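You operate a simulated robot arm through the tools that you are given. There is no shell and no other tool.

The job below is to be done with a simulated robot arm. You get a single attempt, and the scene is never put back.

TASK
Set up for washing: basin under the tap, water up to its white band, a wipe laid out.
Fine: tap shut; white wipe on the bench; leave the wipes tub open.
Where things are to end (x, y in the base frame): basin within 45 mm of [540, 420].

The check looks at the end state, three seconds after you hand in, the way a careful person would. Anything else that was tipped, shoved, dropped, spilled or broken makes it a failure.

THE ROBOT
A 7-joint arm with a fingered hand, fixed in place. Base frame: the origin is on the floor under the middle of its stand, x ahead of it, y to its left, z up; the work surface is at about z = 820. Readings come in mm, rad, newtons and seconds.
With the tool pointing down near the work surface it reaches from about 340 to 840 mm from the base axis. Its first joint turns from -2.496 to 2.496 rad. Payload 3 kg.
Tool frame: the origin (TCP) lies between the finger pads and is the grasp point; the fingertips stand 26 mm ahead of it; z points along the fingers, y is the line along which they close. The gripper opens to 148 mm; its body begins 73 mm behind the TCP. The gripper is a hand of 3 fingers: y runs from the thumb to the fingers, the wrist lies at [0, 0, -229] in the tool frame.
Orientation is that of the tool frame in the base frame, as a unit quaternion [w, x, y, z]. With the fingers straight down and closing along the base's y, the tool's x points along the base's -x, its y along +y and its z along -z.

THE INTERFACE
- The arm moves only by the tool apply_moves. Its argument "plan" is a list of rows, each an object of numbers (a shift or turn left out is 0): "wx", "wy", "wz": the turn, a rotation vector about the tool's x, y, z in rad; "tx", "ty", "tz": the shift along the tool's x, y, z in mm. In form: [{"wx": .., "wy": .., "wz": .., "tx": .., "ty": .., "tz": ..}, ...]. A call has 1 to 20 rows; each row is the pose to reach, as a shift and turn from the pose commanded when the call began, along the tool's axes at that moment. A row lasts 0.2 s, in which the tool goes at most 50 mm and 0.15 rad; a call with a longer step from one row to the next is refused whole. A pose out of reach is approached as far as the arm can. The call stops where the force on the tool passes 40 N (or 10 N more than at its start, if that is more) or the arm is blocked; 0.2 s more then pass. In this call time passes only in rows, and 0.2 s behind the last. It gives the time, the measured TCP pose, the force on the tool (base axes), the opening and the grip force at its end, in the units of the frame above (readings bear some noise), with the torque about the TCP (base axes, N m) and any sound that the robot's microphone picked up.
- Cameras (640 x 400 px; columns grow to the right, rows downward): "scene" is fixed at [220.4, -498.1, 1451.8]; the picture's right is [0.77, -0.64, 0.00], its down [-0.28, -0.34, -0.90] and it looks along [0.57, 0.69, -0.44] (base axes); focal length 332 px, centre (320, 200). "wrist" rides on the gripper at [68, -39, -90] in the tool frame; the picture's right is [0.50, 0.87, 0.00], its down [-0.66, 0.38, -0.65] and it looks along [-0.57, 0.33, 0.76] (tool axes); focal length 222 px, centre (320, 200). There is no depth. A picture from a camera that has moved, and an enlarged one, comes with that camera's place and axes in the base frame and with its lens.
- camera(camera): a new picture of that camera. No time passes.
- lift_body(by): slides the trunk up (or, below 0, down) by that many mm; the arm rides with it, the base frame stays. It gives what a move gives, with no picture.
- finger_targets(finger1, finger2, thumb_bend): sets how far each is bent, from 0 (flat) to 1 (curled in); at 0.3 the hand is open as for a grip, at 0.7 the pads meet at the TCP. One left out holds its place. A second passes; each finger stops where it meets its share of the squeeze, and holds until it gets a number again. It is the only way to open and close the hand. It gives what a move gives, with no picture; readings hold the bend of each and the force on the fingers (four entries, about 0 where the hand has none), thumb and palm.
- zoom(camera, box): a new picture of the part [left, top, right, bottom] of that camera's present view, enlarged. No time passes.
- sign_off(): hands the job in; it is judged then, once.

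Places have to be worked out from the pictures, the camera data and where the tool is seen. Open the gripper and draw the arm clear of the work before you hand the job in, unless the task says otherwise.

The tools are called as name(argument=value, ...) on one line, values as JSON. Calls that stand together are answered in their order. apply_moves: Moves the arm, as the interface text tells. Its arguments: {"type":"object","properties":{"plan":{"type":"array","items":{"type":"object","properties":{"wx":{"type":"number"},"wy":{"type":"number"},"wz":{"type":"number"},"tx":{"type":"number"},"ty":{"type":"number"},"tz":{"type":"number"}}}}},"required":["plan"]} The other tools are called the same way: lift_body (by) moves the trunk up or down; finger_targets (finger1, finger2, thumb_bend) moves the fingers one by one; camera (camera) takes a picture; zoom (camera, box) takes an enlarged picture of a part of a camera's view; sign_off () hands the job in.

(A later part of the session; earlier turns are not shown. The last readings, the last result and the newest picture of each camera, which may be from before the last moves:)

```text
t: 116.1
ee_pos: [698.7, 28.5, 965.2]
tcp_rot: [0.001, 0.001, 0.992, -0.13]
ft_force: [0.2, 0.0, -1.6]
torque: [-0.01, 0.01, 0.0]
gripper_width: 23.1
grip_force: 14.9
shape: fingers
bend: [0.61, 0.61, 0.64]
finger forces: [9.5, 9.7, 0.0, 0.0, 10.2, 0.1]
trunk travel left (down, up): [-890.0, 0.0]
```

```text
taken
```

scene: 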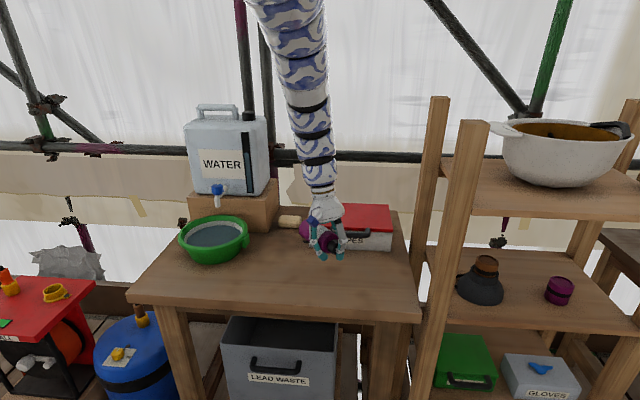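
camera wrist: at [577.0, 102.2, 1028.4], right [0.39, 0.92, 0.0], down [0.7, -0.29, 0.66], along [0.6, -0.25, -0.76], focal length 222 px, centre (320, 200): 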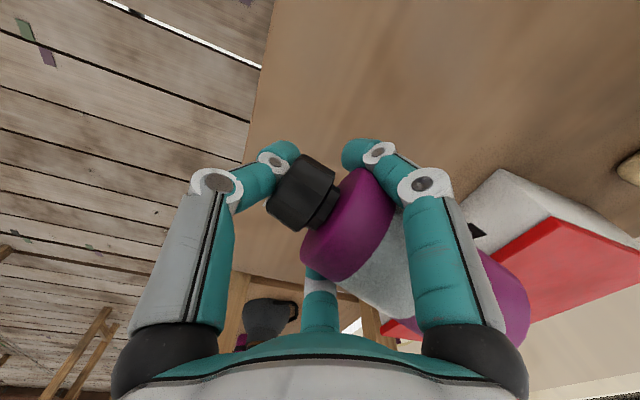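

Works without limits. Continuing the roll in small steps.

apply_moves(plan=[{"wx": 0.13}, {"wx": 0.26}, {"wx": 0.39}])

apply_moves(plan=[{"wx": 0.13}, {"wx": 0.26}])

camera(camera="scene")

```text
t: 116.9
ee_pos: [699.5, 28.3, 966.7]
tcp_rot: [0.001, 0.003, 0.947, -0.32]
ft_force: [-0.4, 0.3, -2.1]
torque: [-0.06, 0.01, -0.01]
gripper_width: 22.2
grip_force: 14.4
shape: fingers
bend: [0.61, 0.61, 0.64]
finger forces: [9.5, 9.8, 0.0, 0.1, 9.7, 0.0]
trunk travel left (down, up): [-890.0, 0.0]
```

```text
t: 117.5
ee_pos: [663.3, 23.6, 981.6]
tcp_rot: [0.002, 0.002, 0.911, -0.412]
ft_force: [-0.5, 0.2, -1.4]
torque: [-0.08, -0.02, 0.03]
gripper_width: 21.8
grip_force: 14.6
shape: fingers
bend: [0.61, 0.61, 0.65]
finger forces: [9.8, 9.7, 0.0, 0.0, 9.8, 0.1]
out of reach, approached as far as the arm can: row 1, 2
trunk travel left (down, up): [-890.0, 0.0]
```

```text
taken
```

scene: 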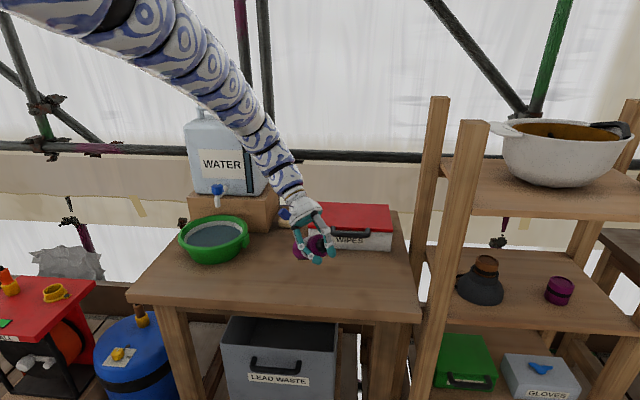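

The roll is at 49°, but the arm is fully stretched from the high shoulder. I'll lower the trunk 40 mm – the base stays over 10 mm above the bench – and then raise the hand back.

lift_body(by=-40)

apply_moves(plan=[{"ty": -16, "tz": -14}, {"ty": -33, "tz": -29}, {"tx": -15, "ty": -40, "tz": -35}])

```text
t: 118.3
ee_pos: [666.1, 20.1, 940.0]
tcp_rot: [0.0, 0.002, 0.912, -0.409]
ft_force: [0.1, 0.1, -3.4]
torque: [-0.04, 0.0, 0.03]
gripper_width: 22.0
grip_force: 14.6
shape: fingers
bend: [0.61, 0.61, 0.65]
finger forces: [9.8, 9.7, 0.0, 0.0, 9.6, 0.0]
trunk travel left (down, up): [-850.0, 40.0]
```

```text
t: 119.1
ee_pos: [681.7, 20.0, 992.8]
tcp_rot: [0.0, 0.001, 0.912, -0.409]
ft_force: [-0.5, 0.0, -2.3]
torque: [-0.06, 0.0, -0.02]
gripper_width: 21.8
grip_force: 14.3
shape: fingers
bend: [0.61, 0.61, 0.65]
finger forces: [9.5, 9.5, 0.0, 0.0, 9.0, 0.0]
trunk travel left (down, up): [-850.0, 40.0]
```

Good. I'll repeat that once more so the arm has slack, then continue rolling.

lift_body(by=-50)

apply_moves(plan=[{"ty": -16, "tz": -14}, {"ty": -33, "tz": -29}, {"ty": -40, "tz": -35}])

apply_moves(plan=[{"wx": 0.12}, {"wx": 0.24}])

```text
t: 120.0
ee_pos: [683.2, 20.1, 943.1]
tcp_rot: [0.0, 0.001, 0.912, -0.41]
ft_force: [0.0, -0.4, -1.2]
torque: [-0.09, 0.01, 0.01]
gripper_width: 21.7
grip_force: 13.9
shape: fingers
bend: [0.61, 0.61, 0.65]
finger forces: [9.4, 9.5, 0.0, 0.0, 9.0, 0.0]
trunk travel left (down, up): [-800.0, 90.0]
```

```text
t: 120.8
ee_pos: [682.3, 19.4, 996.8]
tcp_rot: [0.0, 0.001, 0.912, -0.41]
ft_force: [-0.5, 0.2, -1.5]
torque: [-0.08, 0.0, -0.03]
gripper_width: 21.3
grip_force: 13.6
shape: fingers
bend: [0.61, 0.61, 0.65]
finger forces: [9.4, 9.4, 0.1, 0.0, 8.9, 0.0]
trunk travel left (down, up): [-800.0, 90.0]
```

```text
t: 121.5
ee_pos: [680.4, 19.2, 997.7]
tcp_rot: [-0.001, 0.0, 0.855, -0.519]
ft_force: [-0.6, 0.8, -3.3]
torque: [-0.23, -0.05, 0.08]
gripper_width: 21.1
grip_force: 13.9
shape: fingers
bend: [0.61, 0.61, 0.65]
finger forces: [9.6, 9.5, 0.0, 0.0, 8.3, 0.0]
trunk travel left (down, up): [-800.0, 90.0]
```

Roll is now 62° and holding. Let me look at the bottle in hand.

camera(camera="scene")

zoom(camera="scene", box=[250, 150, 390, 290])

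camera(camera="wrist")

```text
taken
```

scene: 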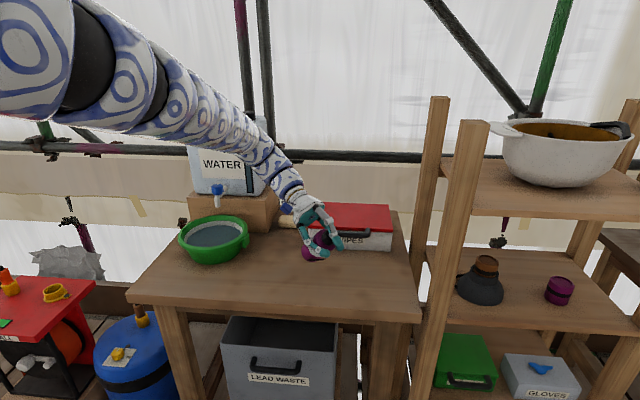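

```text
2.86 times, centred on (320, 220) of scene
camera zoom: at [220.4, -498.1, 1451.8], right [0.77, -0.64, 0.0], down [-0.28, -0.34, -0.9], along [0.57, 0.69, -0.44], focal length 949 px, centre (320, 143)
```

zoom: 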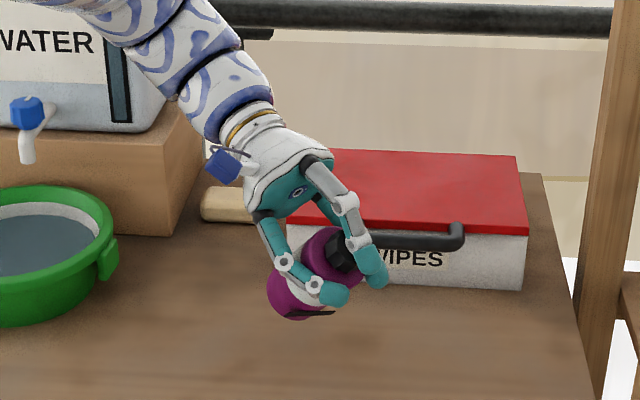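

```text
taken
camera wrist: at [612.4, 81.6, 1073.3], right [-0.5, 0.4, -0.77], down [0.66, 0.75, -0.04], along [0.56, -0.52, -0.64], focal length 222 px, centre (320, 200)
```

wrist: 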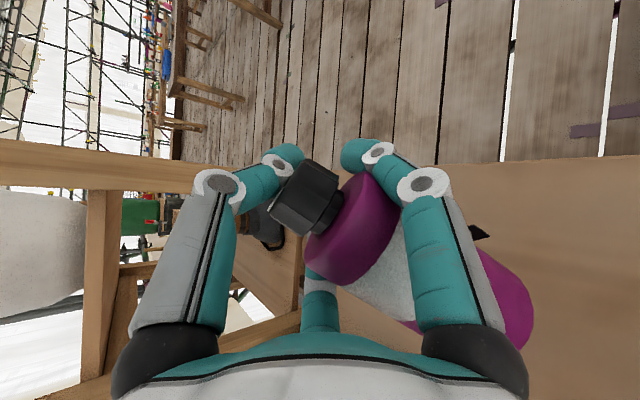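

The bottle is still firmly held with its base swinging down. Continuing the roll towards 80–85°.

apply_moves(plan=[{"wx": 0.11}, {"wx": 0.22}, {"wx": 0.33}])

zoom(camera="scene", box=[250, 150, 390, 290])

```text
t: 122.2
ee_pos: [684.1, -20.8, 1033.3]
tcp_rot: [0.0, 0.0, 0.805, -0.594]
ft_force: [-0.1, -1.2, -1.1]
torque: [-0.09, -0.01, 0.02]
gripper_width: 20.5
grip_force: 14.1
shape: fingers
bend: [0.62, 0.61, 0.65]
finger forces: [9.6, 9.8, 0.0, 0.0, 8.9, 0.0]
out of reach, approached as far as the arm can: row 1, 2, 3
trunk travel left (down, up): [-800.0, 90.0]
```

```text
2.86 times, centred on (320, 220) of scene
camera zoom: at [220.4, -498.1, 1451.8], right [0.77, -0.64, 0.0], down [-0.28, -0.34, -0.9], along [0.57, 0.69, -0.44], focal length 949 px, centre (320, 143)
```

zoom: 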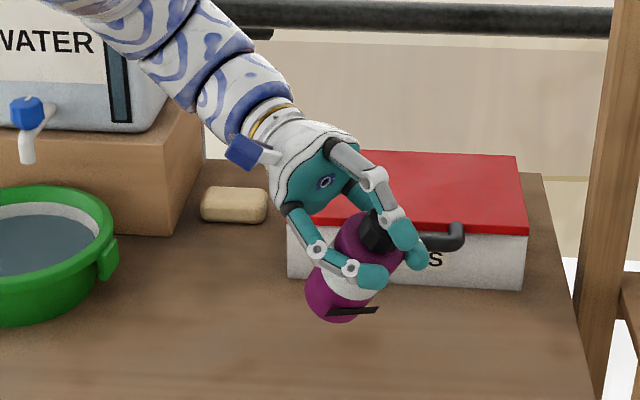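

At 73° the arm is again at full stretch. I'll lower the trunk 70 mm (the bottle's base stays about 20 mm above the bench), raise the hand for slack, and finish the roll.

lift_body(by=-70)

apply_moves(plan=[{"ty": -25, "tz": -8}, {"ty": -48, "tz": -15}, {"ty": -67, "tz": -20}])

apply_moves(plan=[{"wx": 0.1}, {"wx": 0.2}, {"wx": 0.28}])

zoom(camera="scene", box=[250, 150, 390, 290])

```text
t: 123.3
ee_pos: [685.2, -21.6, 963.5]
tcp_rot: [0.0, 0.001, 0.806, -0.592]
ft_force: [-0.3, -0.6, -1.6]
torque: [-0.05, 0.0, 0.0]
gripper_width: 20.4
grip_force: 14.0
shape: fingers
bend: [0.62, 0.61, 0.65]
finger forces: [9.6, 9.7, 0.1, 0.0, 8.8, 0.0]
trunk travel left (down, up): [-730.0, 160.0]
```

```text
t: 124.1
ee_pos: [686.1, -22.9, 1032.6]
tcp_rot: [0.0, 0.001, 0.805, -0.593]
ft_force: [0.0, 0.8, -1.2]
torque: [-0.04, 0.0, 0.03]
gripper_width: 19.9
grip_force: 14.1
shape: fingers
bend: [0.62, 0.61, 0.65]
finger forces: [9.3, 9.3, 0.0, 0.0, 8.0, 0.0]
trunk travel left (down, up): [-730.0, 160.0]
```

```text
t: 124.9
ee_pos: [688.5, -73.2, 1072.1]
tcp_rot: [0.0, 0.001, 0.715, -0.699]
ft_force: [0.4, -0.8, -1.9]
torque: [-0.07, 0.02, 0.0]
gripper_width: 18.3
grip_force: 13.3
shape: fingers
bend: [0.62, 0.61, 0.66]
finger forces: [9.9, 9.9, 0.1, 0.0, 7.1, 0.1]
out of reach, approached as far as the arm can: row 3
trunk travel left (down, up): [-730.0, 160.0]
```

```text
2.86 times, centred on (320, 220) of scene
camera zoom: at [220.4, -498.1, 1451.8], right [0.77, -0.64, 0.0], down [-0.28, -0.34, -0.9], along [0.57, 0.69, -0.44], focal length 949 px, centre (320, 143)
```

zoom: 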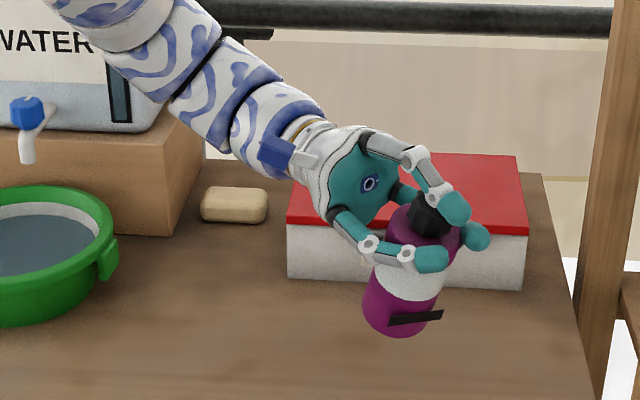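

The tool roll is 89°, but the bottle itself leans (its base lags to the left). I'll check the wrist view to measure the bottle's actual tilt in the hand.

camera(camera="wrist")

zoom(camera="scene", box=[310, 170, 380, 240])

```text
taken
camera wrist: at [621.4, 16.4, 1112.6], right [-0.5, 0.02, -0.87], down [0.66, 0.66, -0.36], along [0.56, -0.75, -0.34], focal length 222 px, centre (320, 200)
```

wrist: 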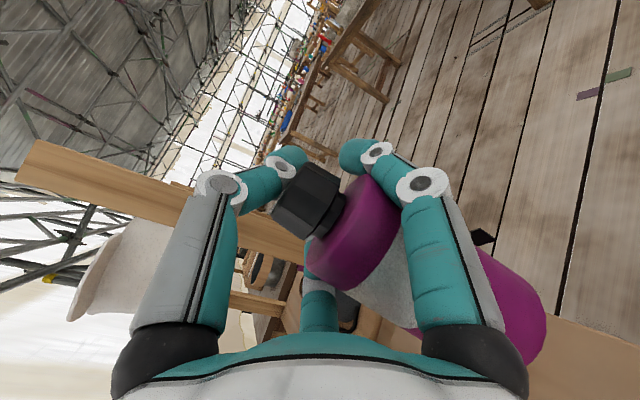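

```text
5.71 times, centred on (345, 205) of scene
camera zoom: at [220.4, -498.1, 1451.8], right [0.77, -0.64, 0.0], down [-0.28, -0.34, -0.9], along [0.57, 0.69, -0.44], focal length 1899 px, centre (177, 171)
```

zoom: 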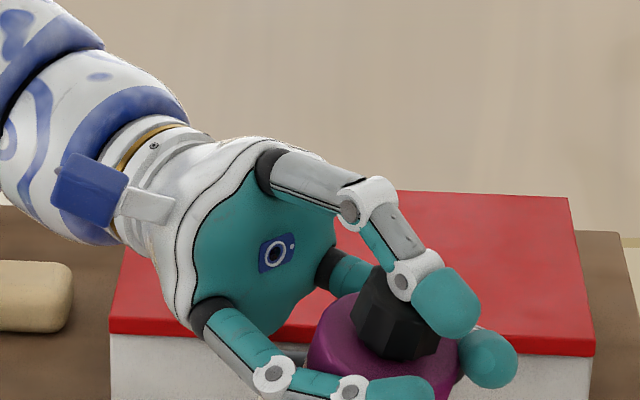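

The bottle is held tilted about 14° relative to the hand. I'll lower the trunk for slack and roll the hand another ~13° so the bottle hangs truly vertical.

lift_body(by=-90)

apply_moves(plan=[{"ty": -20, "wx": 0.05}, {"ty": -40, "wx": 0.13}, {"ty": -50, "wx": 0.22}])

zoom(camera="scene", box=[250, 150, 390, 290])

```text
t: 126.2
ee_pos: [689.1, -70.6, 981.6]
tcp_rot: [0.0, 0.001, 0.715, -0.699]
ft_force: [-1.6, -0.2, -2.9]
torque: [0.01, 0.0, -0.02]
gripper_width: 18.4
grip_force: 13.8
shape: fingers
bend: [0.62, 0.61, 0.66]
finger forces: [9.9, 9.6, 0.0, 0.1, 7.1, 0.0]
trunk travel left (down, up): [-640.0, 250.0]
```

```text
t: 127.0
ee_pos: [690.1, -72.7, 1029.4]
tcp_rot: [0.0, -0.001, -0.667, 0.745]
ft_force: [0.6, 0.3, -1.0]
torque: [-0.03, 0.01, 0.0]
gripper_width: 17.8
grip_force: 13.2
shape: fingers
bend: [0.62, 0.62, 0.66]
finger forces: [9.5, 9.4, 0.1, 0.1, 6.7, 0.1]
out of reach, approached as far as the arm can: row 2, 3
trunk travel left (down, up): [-640.0, 250.0]
```

```text
2.86 times, centred on (320, 220) of scene
camera zoom: at [220.4, -498.1, 1451.8], right [0.77, -0.64, 0.0], down [-0.28, -0.34, -0.9], along [0.57, 0.69, -0.44], focal length 949 px, centre (320, 143)
```

zoom: 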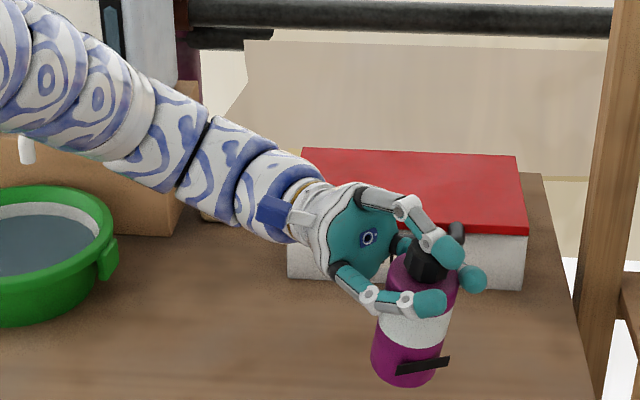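

The bottle is now within about 11° of vertical. I'll set it down here first, lowering with the trunk so that the pose is unchanged, and watching for contact.

lift_body(by=-55)

zoom(camera="scene", box=[290, 200, 400, 310])

```text
t: 127.9
ee_pos: [690.9, -73.4, 974.5]
tcp_rot: [-0.001, -0.001, -0.668, 0.744]
ft_force: [-1.5, -0.4, -1.4]
torque: [-0.01, 0.01, -0.04]
gripper_width: 17.8
grip_force: 12.4
shape: fingers
bend: [0.62, 0.62, 0.66]
finger forces: [9.5, 9.4, 0.0, 0.0, 6.5, 0.0]
trunk travel left (down, up): [-585.0, 305.0]
```

```text
3.64 times, centred on (345, 255) of scene
camera zoom: at [220.4, -498.1, 1451.8], right [0.77, -0.64, 0.0], down [-0.28, -0.34, -0.9], along [0.57, 0.69, -0.44], focal length 1208 px, centre (229, 0)
```

zoom: 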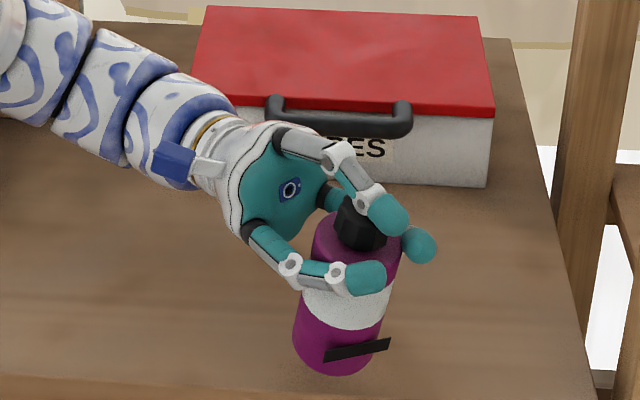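

The base is still roughly 45 mm above the bench. Lowering further in decreasing steps.

lift_body(by=-30)

lift_body(by=-6)

zoom(camera="scene", box=[290, 200, 400, 310])

```text
t: 128.7
ee_pos: [690.4, -73.6, 944.3]
tcp_rot: [-0.001, -0.001, -0.668, 0.744]
ft_force: [-0.5, -0.1, -2.0]
torque: [-0.05, -0.04, -0.01]
gripper_width: 17.9
grip_force: 12.8
shape: fingers
bend: [0.62, 0.62, 0.66]
finger forces: [9.6, 9.4, 0.1, 0.0, 6.6, 0.0]
trunk travel left (down, up): [-555.0, 335.0]
```

```text
t: 129.2
ee_pos: [691.3, -74.5, 938.2]
tcp_rot: [0.0, -0.002, -0.668, 0.744]
ft_force: [-0.5, -0.7, -2.2]
torque: [-0.04, 0.02, -0.02]
gripper_width: 17.9
grip_force: 13.0
shape: fingers
bend: [0.62, 0.62, 0.66]
finger forces: [9.5, 9.4, 0.0, 0.0, 6.6, 0.0]
trunk travel left (down, up): [-549.0, 341.0]
```

```text
3.64 times, centred on (345, 255) of scene
camera zoom: at [220.4, -498.1, 1451.8], right [0.77, -0.64, 0.0], down [-0.28, -0.34, -0.9], along [0.57, 0.69, -0.44], focal length 1208 px, centre (229, 0)
```

zoom: 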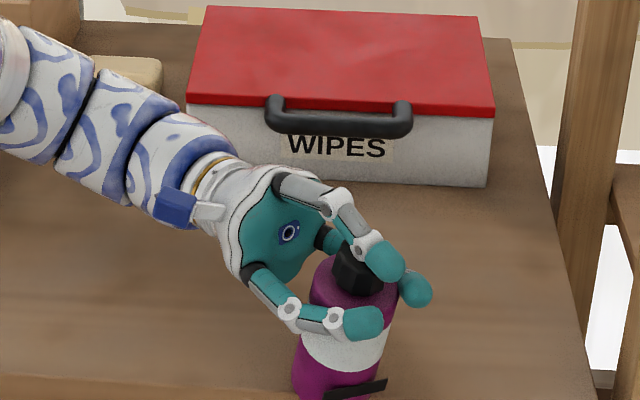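

The base here would sit too close to the bench's front edge. I'll raise slightly and shift it about 50 mm further onto the bench before setting it down.

apply_moves(plan=[{"tx": -15, "ty": -12, "tz": -8}, {"tx": -35, "ty": -17, "tz": -16}, {"tx": -55, "ty": -17.5, "tz": -24}])

zoom(camera="scene", box=[290, 200, 400, 310])

```text
t: 130.0
ee_pos: [690.6, -74.1, 937.6]
tcp_rot: [0.001, -0.002, -0.668, 0.744]
ft_force: [-0.2, 0.1, -1.6]
torque: [-0.05, -0.04, -0.03]
gripper_width: 17.8
grip_force: 12.6
shape: fingers
bend: [0.62, 0.62, 0.66]
finger forces: [9.6, 9.5, 0.1, 0.0, 6.4, 0.1]
out of reach, approached as far as the arm can: row 1, 2, 3
trunk travel left (down, up): [-549.0, 341.0]
```

```text
3.64 times, centred on (345, 255) of scene
camera zoom: at [220.4, -498.1, 1451.8], right [0.77, -0.64, 0.0], down [-0.28, -0.34, -0.9], along [0.57, 0.69, -0.44], focal length 1208 px, centre (229, 0)
```

zoom: 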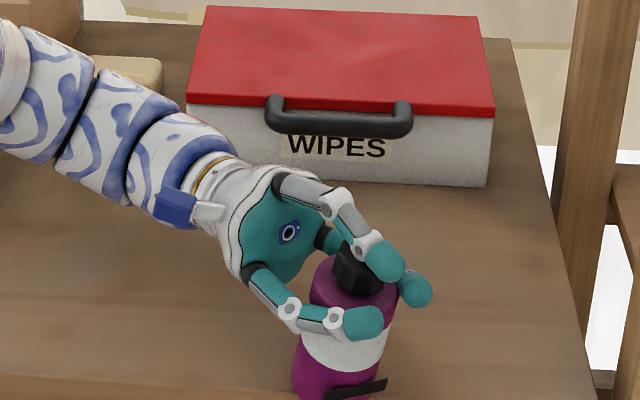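

It's at a wrist limit and can't translate outward that way. Rotating everything about the robot's base axis keeps the arm shape, so I'll raise the trunk 10 mm and swing about 8° to the left, which puts the bottle well onto the bench.

lift_body(by=10)

apply_moves(plan=[{"tx": -2.7, "ty": -3.6, "tz": -32.1, "wy": -0.0463, "wz": 0.0051}, {"tx": -3.9, "ty": -7.1, "tz": -64.1, "wy": -0.0927, "wz": 0.0103}, {"tx": -3.6, "ty": -10.7, "tz": -96.3, "wy": -0.139, "wz": 0.0154}])

camera(camera="scene")

zoom(camera="scene", box=[260, 190, 370, 300])

```text
t: 130.6
ee_pos: [690.0, -74.7, 947.3]
tcp_rot: [0.0, -0.001, -0.668, 0.744]
ft_force: [-0.3, 0.3, -2.1]
torque: [-0.02, 0.01, -0.01]
gripper_width: 18.0
grip_force: 12.7
shape: fingers
bend: [0.62, 0.62, 0.66]
finger forces: [9.6, 9.4, 0.0, 0.1, 6.5, 0.0]
trunk travel left (down, up): [-559.0, 331.0]
```

```text
t: 131.4
ee_pos: [704.7, -14.0, 993.4]
tcp_rot: [-0.038, 0.033, -0.668, 0.743]
ft_force: [0.0, -0.6, -1.0]
torque: [-0.02, -0.05, -0.03]
gripper_width: 17.3
grip_force: 12.8
shape: fingers
bend: [0.62, 0.62, 0.66]
finger forces: [9.6, 9.7, 0.0, 0.1, 6.6, 0.0]
out of reach, approached as far as the arm can: row 1, 2, 3
trunk travel left (down, up): [-559.0, 331.0]
```

```text
taken
```

scene: 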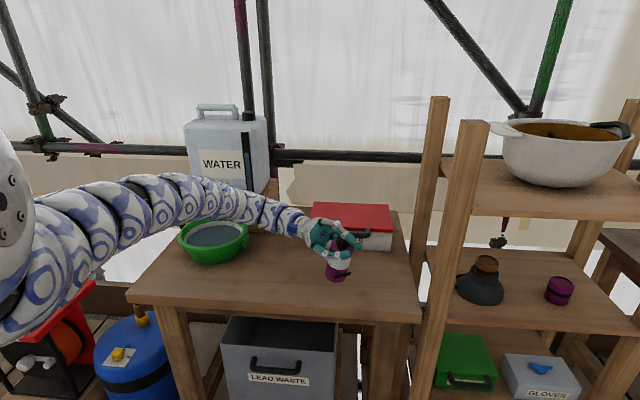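

```text
3.64 times, centred on (315, 245) of scene
camera zoom: at [220.4, -498.1, 1451.8], right [0.77, -0.64, 0.0], down [-0.28, -0.34, -0.9], along [0.57, 0.69, -0.44], focal length 1208 px, centre (338, 36)
```

zoom: 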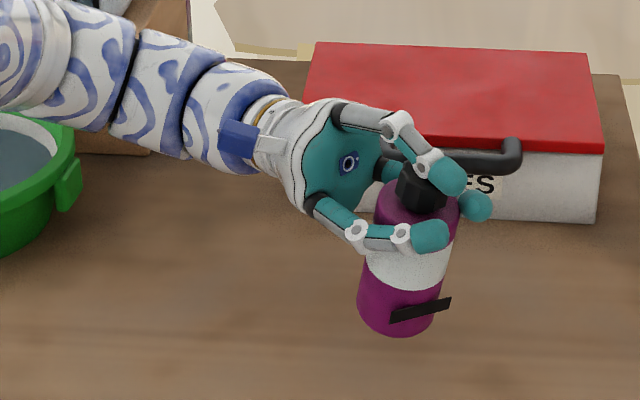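

The bottle now hangs over solid bench at about (705, 13). I'll lower with the trunk, then in small steps until I feel contact.

lift_body(by=-48)

zoom(camera="scene", box=[290, 200, 400, 310])

```text
t: 132.3
ee_pos: [702.9, -11.5, 946.8]
tcp_rot: [-0.038, 0.034, -0.667, 0.743]
ft_force: [-0.6, 0.3, -1.2]
torque: [-0.01, 0.0, -0.02]
gripper_width: 17.0
grip_force: 13.3
shape: fingers
bend: [0.62, 0.62, 0.66]
finger forces: [9.6, 9.6, 0.1, 0.0, 6.6, 0.0]
trunk travel left (down, up): [-511.0, 379.0]
```

```text
3.64 times, centred on (345, 255) of scene
camera zoom: at [220.4, -498.1, 1451.8], right [0.77, -0.64, 0.0], down [-0.28, -0.34, -0.9], along [0.57, 0.69, -0.44], focal length 1208 px, centre (229, 0)
```

zoom: 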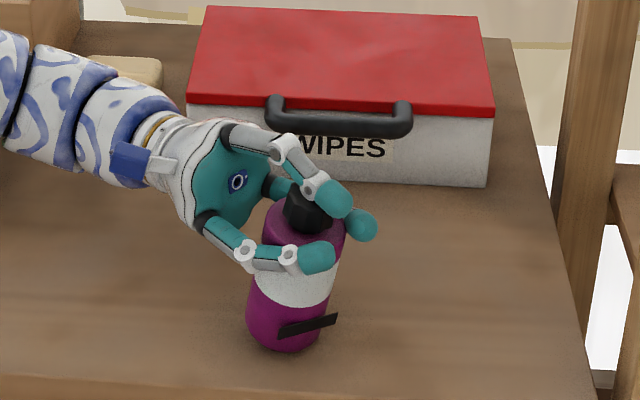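

The base is about 17 mm above the bench. Lowering in small steps.

lift_body(by=-10)

lift_body(by=-4)

lift_body(by=-3)

```text
t: 132.9
ee_pos: [702.4, -12.6, 937.5]
tcp_rot: [-0.039, 0.032, -0.667, 0.743]
ft_force: [0.7, -0.5, 5.4]
torque: [-0.09, 0.01, -0.01]
gripper_width: 17.2
grip_force: 13.8
shape: fingers
bend: [0.63, 0.62, 0.66]
finger forces: [9.4, 9.6, 0.0, 0.0, 8.8, 0.1]
trunk travel left (down, up): [-501.0, 389.0]
```

```text
t: 133.4
ee_pos: [702.7, -11.6, 932.6]
tcp_rot: [-0.038, 0.033, -0.667, 0.743]
ft_force: [-0.1, -2.1, 18.2]
torque: [-0.17, -0.06, -0.01]
gripper_width: 17.3
grip_force: 16.2
shape: fingers
bend: [0.64, 0.63, 0.65]
finger forces: [9.4, 10.1, 0.0, 0.0, 12.8, 0.1]
trunk travel left (down, up): [-497.0, 393.0]
```

```text
t: 133.9
ee_pos: [701.8, -12.7, 930.8]
tcp_rot: [-0.039, 0.031, -0.667, 0.743]
ft_force: [0.4, -2.5, 27.7]
torque: [-0.3, -0.13, -0.04]
gripper_width: 17.4
grip_force: 18.1
shape: fingers
bend: [0.64, 0.64, 0.65]
finger forces: [9.7, 10.7, 0.0, 0.0, 16.2, 0.0]
trunk travel left (down, up): [-494.0, 396.0]
```

The base is on the bench and I've pressed a bit too far (28 N). Easing back up 5 mm, then I'll check how upright it is.

lift_body(by=5)

zoom(camera="scene", box=[290, 200, 400, 310])

camera(camera="wrist")

```text
t: 134.5
ee_pos: [702.0, -11.7, 933.3]
tcp_rot: [-0.038, 0.033, -0.668, 0.743]
ft_force: [-0.3, -0.8, 10.3]
torque: [-0.17, 0.0, -0.03]
gripper_width: 17.6
grip_force: 15.4
shape: fingers
bend: [0.64, 0.63, 0.65]
finger forces: [10.5, 10.9, 0.1, 0.0, 10.1, 0.0]
trunk travel left (down, up): [-499.0, 391.0]
```

```text
3.64 times, centred on (345, 255) of scene
camera zoom: at [220.4, -498.1, 1451.8], right [0.77, -0.64, 0.0], down [-0.28, -0.34, -0.9], along [0.57, 0.69, -0.44], focal length 1208 px, centre (229, 0)
```

zoom: 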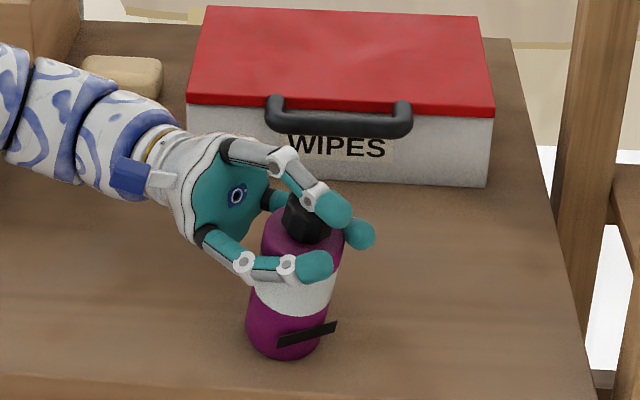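

```text
taken
camera wrist: at [625.0, 74.9, 962.1], right [-0.49, -0.14, -0.86], down [0.59, 0.67, -0.44], along [0.64, -0.73, -0.24], focal length 222 px, centre (320, 200)
```

wrist: 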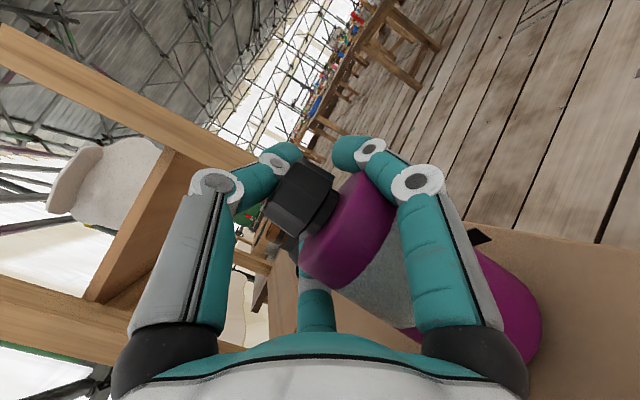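

Tilt is about 10° – well inside its tipping angle, so it should settle flat. I'll ease off the remaining load before opening.

lift_body(by=3)

```text
t: 135.0
ee_pos: [703.6, -12.4, 937.9]
tcp_rot: [-0.038, 0.033, -0.667, 0.743]
ft_force: [0.4, 0.2, 1.5]
torque: [-0.04, -0.03, 0.03]
gripper_width: 17.3
grip_force: 14.6
shape: fingers
bend: [0.63, 0.63, 0.66]
finger forces: [10.5, 10.7, 0.0, 0.1, 7.6, 0.0]
trunk travel left (down, up): [-502.0, 388.0]
```

Nearly unloaded (1.5 N). I'll open the fingers a little, keeping them as a loose cage around the bottle while it settles.

finger_targets(finger1=0.56, finger2=0.56, thumb_bend=0.55)

zoom(camera="scene", box=[290, 200, 400, 310])

camera(camera="wrist")

```text
t: 136.0
ee_pos: [701.8, -11.7, 937.8]
tcp_rot: [-0.038, 0.033, -0.667, 0.744]
ft_force: [0.6, 0.5, -0.7]
torque: [0.01, 0.03, 0.01]
gripper_width: 43.5
grip_force: 0.1
shape: fingers
bend: [0.56, 0.56, 0.55]
finger forces: [0.1, 0.0, 0.1, 0.0, 0.0, 0.0]
trunk travel left (down, up): [-502.0, 388.0]
```

```text
3.64 times, centred on (345, 255) of scene
camera zoom: at [220.4, -498.1, 1451.8], right [0.77, -0.64, 0.0], down [-0.28, -0.34, -0.9], along [0.57, 0.69, -0.44], focal length 1208 px, centre (229, 0)
```

zoom: 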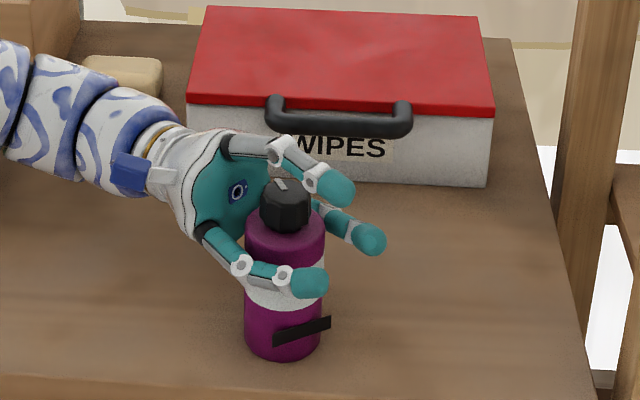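

```text
taken
camera wrist: at [625.5, 74.9, 965.2], right [-0.49, -0.14, -0.86], down [0.59, 0.67, -0.44], along [0.64, -0.73, -0.24], focal length 222 px, centre (320, 200)
```

wrist: 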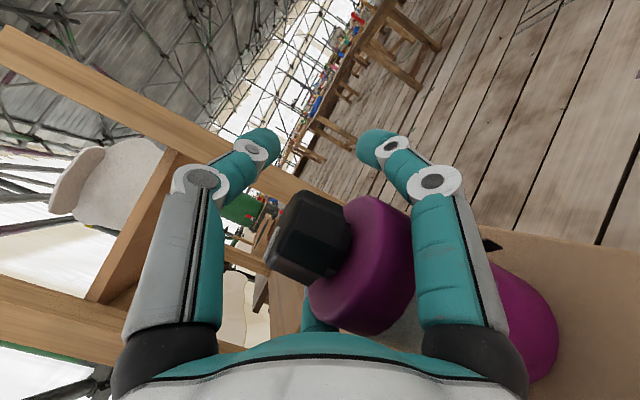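

The bottle is standing upright at about (700, 18). I'll open the hand fully and lift straight up with the trunk, so nothing touches the bottle.

finger_targets(finger1=0.35, finger2=0.35, thumb_bend=0.3)

lift_body(by=60)

zoom(camera="scene", box=[270, 180, 400, 310])

```text
t: 137.0
ee_pos: [704.0, -11.1, 937.1]
tcp_rot: [-0.038, 0.033, -0.667, 0.743]
ft_force: [0.1, 0.0, 0.5]
torque: [0.01, -0.06, -0.01]
gripper_width: 118.7
grip_force: 0.0
shape: fingers
bend: [0.35, 0.35, 0.3]
finger forces: [0.0, 0.0, 0.1, 0.1, 0.1, 0.0]
trunk travel left (down, up): [-502.0, 388.0]
```

```text
t: 138.0
ee_pos: [703.0, -12.5, 997.7]
tcp_rot: [-0.039, 0.033, -0.668, 0.742]
ft_force: [-0.4, 0.3, -0.7]
torque: [0.03, -0.01, 0.02]
gripper_width: 118.6
grip_force: 0.0
shape: fingers
bend: [0.35, 0.35, 0.3]
finger forces: [0.0, 0.0, 0.0, 0.0, 0.0, 0.1]
trunk travel left (down, up): [-562.0, 328.0]
```

```text
3.08 times, centred on (335, 245) of scene
camera zoom: at [220.4, -498.1, 1451.8], right [0.77, -0.64, 0.0], down [-0.28, -0.34, -0.9], along [0.57, 0.69, -0.44], focal length 1022 px, centre (274, 62)
```

zoom: 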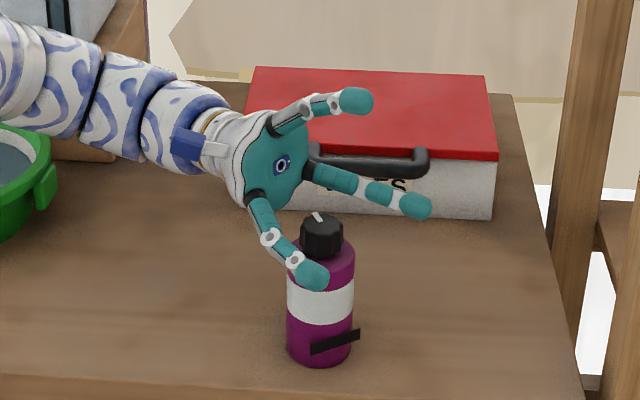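

The bottle is standing undisturbed. I'll raise the trunk to the top so that I can bring the tool back to pointing straight down with plenty of arm slack.

lift_body(by=328)

camera(camera="scene")

```text
t: 141.2
ee_pos: [702.7, -12.3, 1325.5]
tcp_rot: [-0.038, 0.033, -0.668, 0.743]
ft_force: [-0.3, 0.3, 0.4]
torque: [-0.01, -0.01, -0.01]
gripper_width: 118.6
grip_force: 0.1
shape: fingers
bend: [0.35, 0.35, 0.3]
finger forces: [0.2, 0.1, 0.0, 0.0, 0.0, 0.0]
trunk travel left (down, up): [-890.0, 0.0]
```

```text
taken
```

scene: 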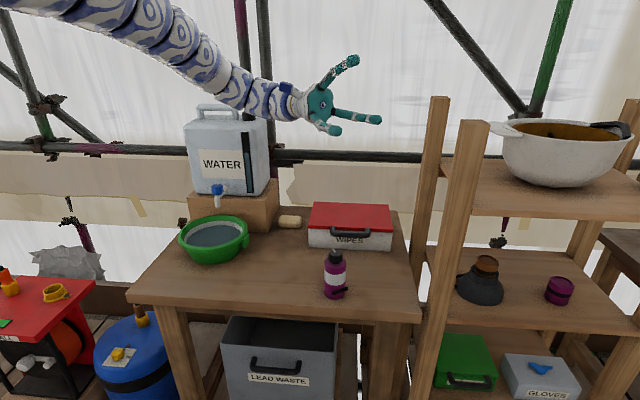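

Everything is clear below. Now I'll roll the tool back toward vertical while descending, in two checked halves.

apply_moves(plan=[{"ty": 19.4, "tz": -4.3, "wx": -0.1197, "wy": 0.0061, "wz": 0.0053}, {"ty": 38.8, "tz": -8.5, "wx": -0.2394, "wy": 0.0123, "wz": 0.0106}, {"ty": 58.2, "tz": -12.8, "wx": -0.3591, "wy": 0.0184, "wz": 0.0159}, {"ty": 77.5, "tz": -17.1, "wx": -0.4788, "wy": 0.0246, "wz": 0.0211}, {"ty": 96.9, "tz": -21.4, "wx": -0.5985, "wy": 0.0307, "wz": 0.0264}])

```text
t: 142.4
ee_pos: [702.6, -0.7, 1227.0]
tcp_rot: [0.026, -0.022, 0.858, -0.512]
ft_force: [1.4, 1.1, 0.1]
torque: [0.01, 0.04, 0.0]
gripper_width: 118.7
grip_force: 0.2
shape: fingers
bend: [0.35, 0.35, 0.3]
finger forces: [0.1, 0.0, 0.0, 0.0, 0.0, 0.0]
trunk travel left (down, up): [-890.0, 0.0]
```

On track with no limits flagged. Finishing the roll to vertical at about (700, 18, 1050), directly above the bottle.

apply_moves(plan=[{"tx": 0.6, "ty": 18.3, "tz": 7.5, "wx": -0.1196, "wy": 0.0061, "wz": 0.0051}, {"tx": 1.2, "ty": 36.6, "tz": 14.9, "wx": -0.2393, "wy": 0.0122, "wz": 0.0103}, {"tx": 1.8, "ty": 54.9, "tz": 22.4, "wx": -0.3589, "wy": 0.0182, "wz": 0.0154}, {"tx": 2.4, "ty": 73.2, "tz": 29.8, "wx": -0.4785, "wy": 0.0243, "wz": 0.0206}, {"tx": 2.9, "ty": 91.4, "tz": 37.3, "wx": -0.5982, "wy": 0.0304, "wz": 0.0257}, {"tx": 3.5, "ty": 109.7, "tz": 44.7, "wx": -0.7178, "wy": 0.0365, "wz": 0.0309}, {"tx": 4.1, "ty": 128, "tz": 52.2, "wx": -0.8374, "wy": 0.0425, "wz": 0.036}, {"tx": 4.7, "ty": 146.3, "tz": 59.6, "wx": -0.9571, "wy": 0.0486, "wz": 0.0412}, {"tx": 5.3, "ty": 164.6, "tz": 67.1, "wx": -1.0767, "wy": 0.0547, "wz": 0.0463}])

camera(camera="wrist")

camera(camera="scene")

```text
t: 144.4
ee_pos: [700.3, 16.5, 1051.0]
tcp_rot: [0.0, -0.001, 1.0, 0.001]
ft_force: [0.5, -1.0, -0.7]
torque: [0.03, 0.02, -0.01]
gripper_width: 118.7
grip_force: 0.1
shape: fingers
bend: [0.35, 0.35, 0.3]
finger forces: [0.0, 0.0, 0.1, 0.0, 0.1, 0.0]
trunk travel left (down, up): [-890.0, 0.0]
```

```text
taken
camera wrist: at [632.1, -22.1, 1140.1], right [-0.5, 0.86, 0.0], down [0.65, 0.38, 0.65], along [0.57, 0.33, -0.76], focal length 222 px, centre (320, 200)
```

wrist: 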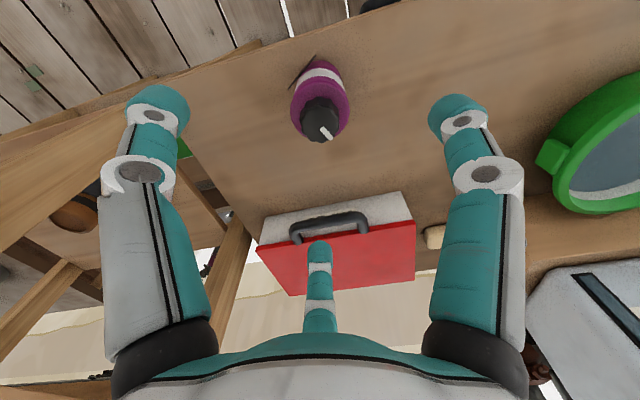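

```text
taken
```

scene: 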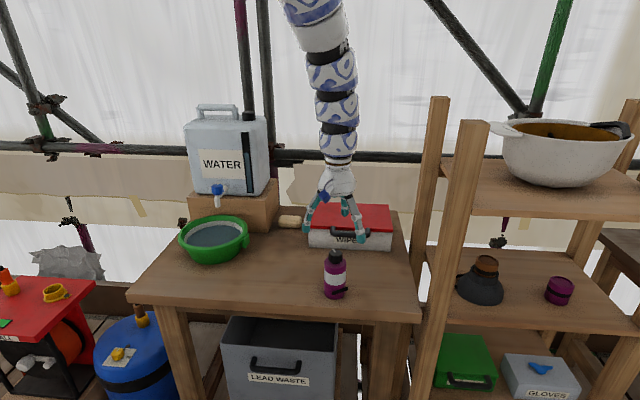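

The tool is vertical above the bottle. I'll zoom in to locate the cap exactly for a straight-down grip.

zoom(camera="wrist", box=[270, 40, 370, 160])

zoom(camera="scene", box=[290, 220, 400, 310])

```text
3.33 times, centred on (320, 100) of wrist
camera zoom: at [632.1, -22.1, 1140.1], right [-0.5, 0.86, 0.0], down [0.65, 0.38, 0.65], along [0.57, 0.33, -0.76], focal length 740 px, centre (320, 533)
```

zoom: 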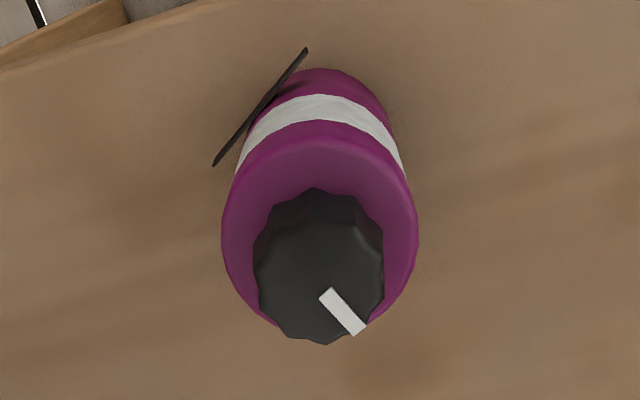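

```text
4.44 times, centred on (345, 265) of scene
camera zoom: at [220.4, -498.1, 1451.8], right [0.77, -0.64, 0.0], down [-0.28, -0.34, -0.9], along [0.57, 0.69, -0.44], focal length 1477 px, centre (209, -89)
```

zoom: 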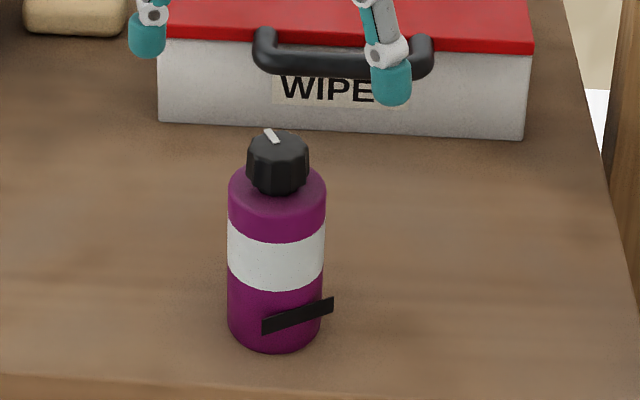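

The cap is at (694, 14). I'll align over it and lower around the bottle with the trunk, so that I can take the body from directly above – tool axis parallel to the bottle – and carry it home.

apply_moves(plan=[{"tx": 6, "ty": -2.5}])

lift_body(by=-70)

zoom(camera="wrist", box=[220, 40, 420, 240])

```text
t: 144.8
ee_pos: [692.6, 15.0, 1050.6]
tcp_rot: [0.001, -0.001, 1.0, 0.0]
ft_force: [0.2, -0.7, -0.5]
torque: [0.01, 0.01, 0.0]
gripper_width: 118.9
grip_force: 0.1
shape: fingers
bend: [0.35, 0.35, 0.3]
finger forces: [0.0, 0.0, 0.0, 0.0, 0.0, 0.0]
trunk travel left (down, up): [-890.0, 0.0]
```

```text
t: 145.9
ee_pos: [692.7, 15.3, 980.3]
tcp_rot: [-0.001, -0.001, 1.0, -0.001]
ft_force: [-0.9, -0.2, 0.1]
torque: [0.02, 0.0, -0.01]
gripper_width: 119.2
grip_force: 0.0
shape: fingers
bend: [0.35, 0.35, 0.3]
finger forces: [0.1, 0.0, 0.0, 0.0, 0.0, 0.1]
trunk travel left (down, up): [-820.0, 70.0]
```

```text
2.00 times, centred on (320, 140) of wrist
camera zoom: at [625.1, -24.0, 1070.0], right [-0.5, 0.86, 0.0], down [0.65, 0.38, 0.65], along [0.57, 0.33, -0.76], focal length 444 px, centre (320, 320)
```

zoom: 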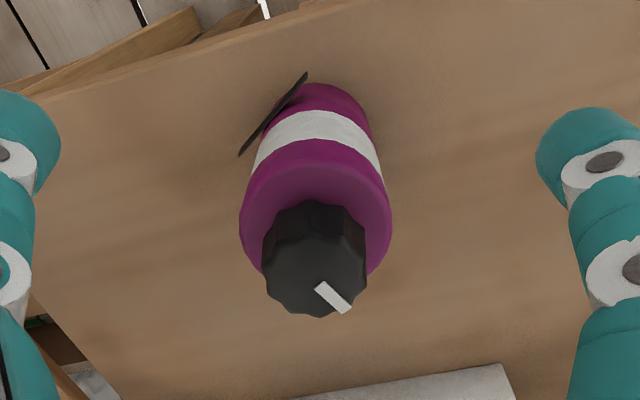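

Offset is only about 3–4 mm. I'll correct it and lower the rest of the way to z≈905.

apply_moves(plan=[{"tx": 2.5, "ty": -2.8}])

lift_body(by=-60)

apply_moves(plan=[{"tz": 8}, {"tz": 14}])

zoom(camera="wrist", box=[120, 0, 520, 300])

```text
t: 146.3
ee_pos: [691.5, 12.0, 980.2]
tcp_rot: [-0.001, -0.001, 1.0, -0.001]
ft_force: [-1.1, -0.4, 0.0]
torque: [0.01, -0.01, 0.0]
gripper_width: 119.1
grip_force: 0.0
shape: fingers
bend: [0.35, 0.35, 0.3]
finger forces: [0.0, 0.0, 0.2, 0.0, 0.1, 0.0]
trunk travel left (down, up): [-820.0, 70.0]
```

```text
t: 147.3
ee_pos: [691.7, 11.1, 920.0]
tcp_rot: [0.0, -0.001, 1.0, 0.0]
ft_force: [0.0, -0.5, 0.8]
torque: [-0.02, 0.01, -0.02]
gripper_width: 119.0
grip_force: 0.0
shape: fingers
bend: [0.35, 0.35, 0.3]
finger forces: [0.0, 0.1, 0.0, 0.1, 0.1, 0.0]
trunk travel left (down, up): [-760.0, 130.0]
```

```text
t: 147.9
ee_pos: [691.5, 12.1, 904.8]
tcp_rot: [-0.001, -0.001, 1.0, -0.001]
ft_force: [0.4, -0.4, -0.1]
torque: [0.01, 0.0, 0.0]
gripper_width: 119.3
grip_force: 0.1
shape: fingers
bend: [0.35, 0.35, 0.3]
finger forces: [0.0, 0.0, 0.1, 0.1, 0.1, 0.0]
trunk travel left (down, up): [-760.0, 130.0]
```

```text
1.33 times, centred on (320, 150) of wrist
camera zoom: at [623.5, -26.8, 995.3], right [-0.5, 0.87, 0.0], down [0.66, 0.38, 0.65], along [0.56, 0.33, -0.76], focal length 296 px, centre (320, 267)
```

zoom: 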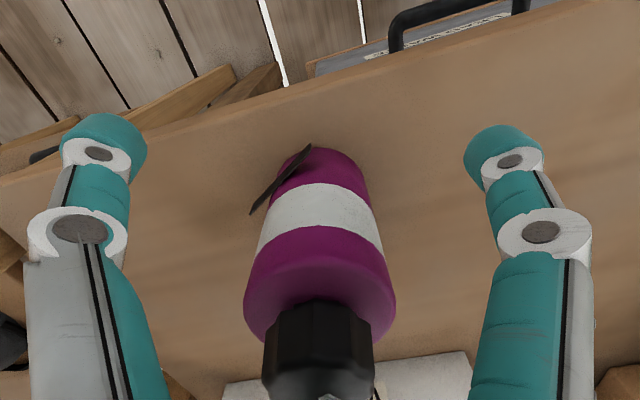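

The bottle is centred within the three fingers. Closing evenly in two stages.

finger_targets(finger1=0.48, finger2=0.48, thumb_bend=0.48)

finger_targets(finger1=0.68, finger2=0.68, thumb_bend=0.68)

camera(camera="scene")

```text
t: 148.9
ee_pos: [690.6, 12.5, 906.8]
tcp_rot: [0.0, -0.001, 1.0, -0.001]
ft_force: [-0.2, 0.0, 0.3]
torque: [-0.04, 0.04, 0.02]
gripper_width: 69.1
grip_force: 0.1
shape: fingers
bend: [0.48, 0.48, 0.48]
finger forces: [0.0, 0.1, 0.0, 0.0, 0.0, 0.1]
trunk travel left (down, up): [-760.0, 130.0]
```

```text
t: 149.9
ee_pos: [691.1, 11.9, 904.3]
tcp_rot: [-0.001, -0.001, 1.0, -0.001]
ft_force: [-0.3, -0.8, 0.1]
torque: [-0.03, 0.02, 0.03]
gripper_width: 41.8
grip_force: 17.2
shape: fingers
bend: [0.55, 0.54, 0.6]
finger forces: [10.5, 10.6, 0.0, 0.0, 13.0, 0.1]
trunk travel left (down, up): [-760.0, 130.0]
```

```text
taken
```

scene: 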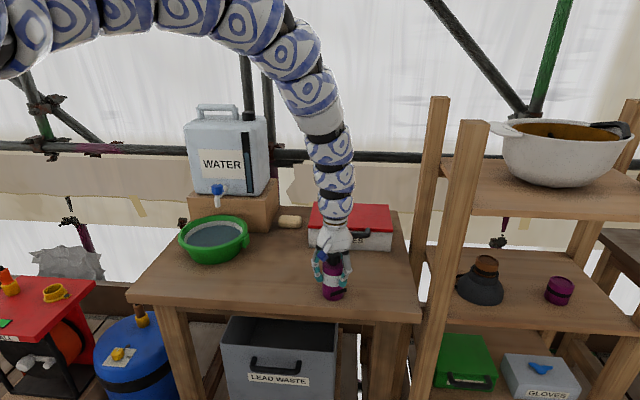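

Secure grip. I'll lift 25 mm and carry it outward toward its original place in short checked steps.

apply_moves(plan=[{"tz": -12}, {"tz": -25}, {"tx": -25, "ty": -4, "tz": -25}, {"tx": -50, "ty": -8, "tz": -25}])

```text
t: 150.9
ee_pos: [742.1, 4.7, 931.2]
tcp_rot: [-0.001, -0.002, 1.0, -0.003]
ft_force: [0.3, 0.3, -1.7]
torque: [-0.02, 0.03, -0.01]
gripper_width: 41.5
grip_force: 17.3
shape: fingers
bend: [0.55, 0.54, 0.6]
finger forces: [10.2, 10.6, 0.0, 0.0, 12.9, 0.0]
out of reach, approached as far as the arm can: row 2
trunk travel left (down, up): [-760.0, 130.0]
```

Going well. To reach further out I'll alternate small hand rises with lowering the trunk, keeping the bottle clear of the bench.

apply_moves(plan=[{"tz": -30}, {"tz": -60}, {"tx": -20, "ty": -3, "tz": -60}])

lift_body(by=-60)

apply_moves(plan=[{"tz": -30}, {"tz": -60}, {"tx": -20, "ty": -4, "tz": -85}])

```text
t: 151.7
ee_pos: [762.2, -0.4, 989.7]
tcp_rot: [-0.002, -0.001, 1.0, -0.001]
ft_force: [-1.1, 1.2, -1.7]
torque: [-0.02, -0.02, 0.01]
gripper_width: 41.4
grip_force: 16.7
shape: fingers
bend: [0.55, 0.54, 0.6]
finger forces: [10.3, 10.7, 0.0, 0.0, 12.8, 0.0]
out of reach, approached as far as the arm can: row 2
trunk travel left (down, up): [-760.0, 130.0]
```

```text
t: 152.7
ee_pos: [762.2, 1.0, 930.7]
tcp_rot: [-0.001, -0.001, 1.0, -0.001]
ft_force: [-0.2, 0.2, -1.3]
torque: [-0.02, -0.01, -0.03]
gripper_width: 41.4
grip_force: 16.7
shape: fingers
bend: [0.55, 0.54, 0.6]
finger forces: [10.3, 10.7, 0.0, 0.0, 12.8, 0.1]
trunk travel left (down, up): [-700.0, 190.0]
```

```text
t: 153.5
ee_pos: [791.6, 2.1, 1011.9]
tcp_rot: [-0.003, -0.001, 1.0, -0.002]
ft_force: [-0.2, -0.1, -2.2]
torque: [-0.02, -0.05, -0.01]
gripper_width: 41.3
grip_force: 17.0
shape: fingers
bend: [0.55, 0.54, 0.6]
finger forces: [10.4, 10.6, 0.0, 0.0, 12.6, 0.0]
out of reach, approached as far as the arm can: row 1, 2, 3
trunk travel left (down, up): [-700.0, 190.0]
```

I'll lower the trunk again and then move out to the bottle's original spot, which works out to about (814, -17) in tool coordinates once the scene-camera bias is removed.

lift_body(by=-75)

apply_moves(plan=[{"tx": -12, "ty": -10}, {"tx": -22, "ty": -19}])

zoom(camera="scene", box=[230, 190, 420, 310])

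```text
t: 154.6
ee_pos: [790.6, 0.7, 935.8]
tcp_rot: [-0.003, -0.001, 1.0, -0.001]
ft_force: [0.0, -0.6, -1.2]
torque: [-0.01, -0.02, 0.02]
gripper_width: 41.1
grip_force: 16.8
shape: fingers
bend: [0.55, 0.54, 0.6]
finger forces: [10.5, 10.6, 0.0, 0.1, 12.5, 0.0]
trunk travel left (down, up): [-625.0, 265.0]
```

```text
t: 155.2
ee_pos: [814.5, -17.0, 936.5]
tcp_rot: [-0.004, -0.002, 1.0, -0.002]
ft_force: [0.4, -0.1, -2.4]
torque: [-0.03, 0.02, -0.04]
gripper_width: 41.1
grip_force: 16.3
shape: fingers
bend: [0.55, 0.54, 0.6]
finger forces: [10.4, 10.5, 0.1, 0.0, 12.5, 0.0]
trunk travel left (down, up): [-625.0, 265.0]
```

```text
3.33 times, centred on (325, 250) of scene
camera zoom: at [220.4, -498.1, 1451.8], right [0.77, -0.64, 0.0], down [-0.28, -0.34, -0.9], along [0.57, 0.69, -0.44], focal length 1108 px, centre (303, 33)
```

zoom: 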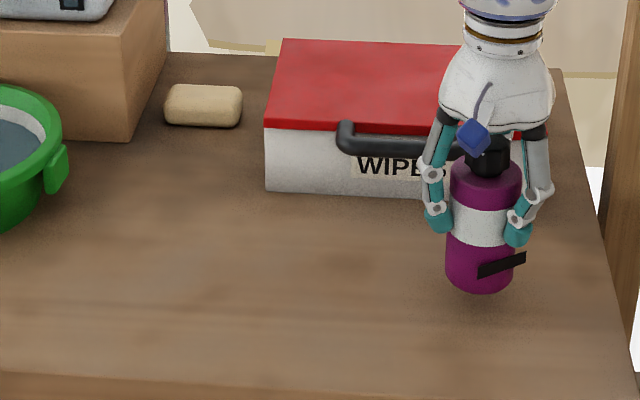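

The bottle is right over its original spot. I'll lower with the trunk to just touch the bench.

lift_body(by=-28)

lift_body(by=-2.5)

```text
t: 156.0
ee_pos: [814.1, -19.1, 908.1]
tcp_rot: [-0.003, -0.001, 1.0, -0.002]
ft_force: [0.6, 0.2, -1.9]
torque: [-0.04, 0.01, 0.0]
gripper_width: 41.2
grip_force: 16.9
shape: fingers
bend: [0.55, 0.54, 0.6]
finger forces: [10.3, 10.5, 0.0, 0.1, 12.6, 0.1]
trunk travel left (down, up): [-597.0, 293.0]
```

```text
t: 156.5
ee_pos: [813.9, -19.0, 905.8]
tcp_rot: [-0.003, -0.001, 1.0, -0.002]
ft_force: [0.0, -0.3, -1.8]
torque: [0.01, 0.0, -0.03]
gripper_width: 41.1
grip_force: 16.6
shape: fingers
bend: [0.55, 0.54, 0.6]
finger forces: [10.2, 10.5, 0.0, 0.0, 12.6, 0.0]
trunk travel left (down, up): [-594.0, 296.0]
```

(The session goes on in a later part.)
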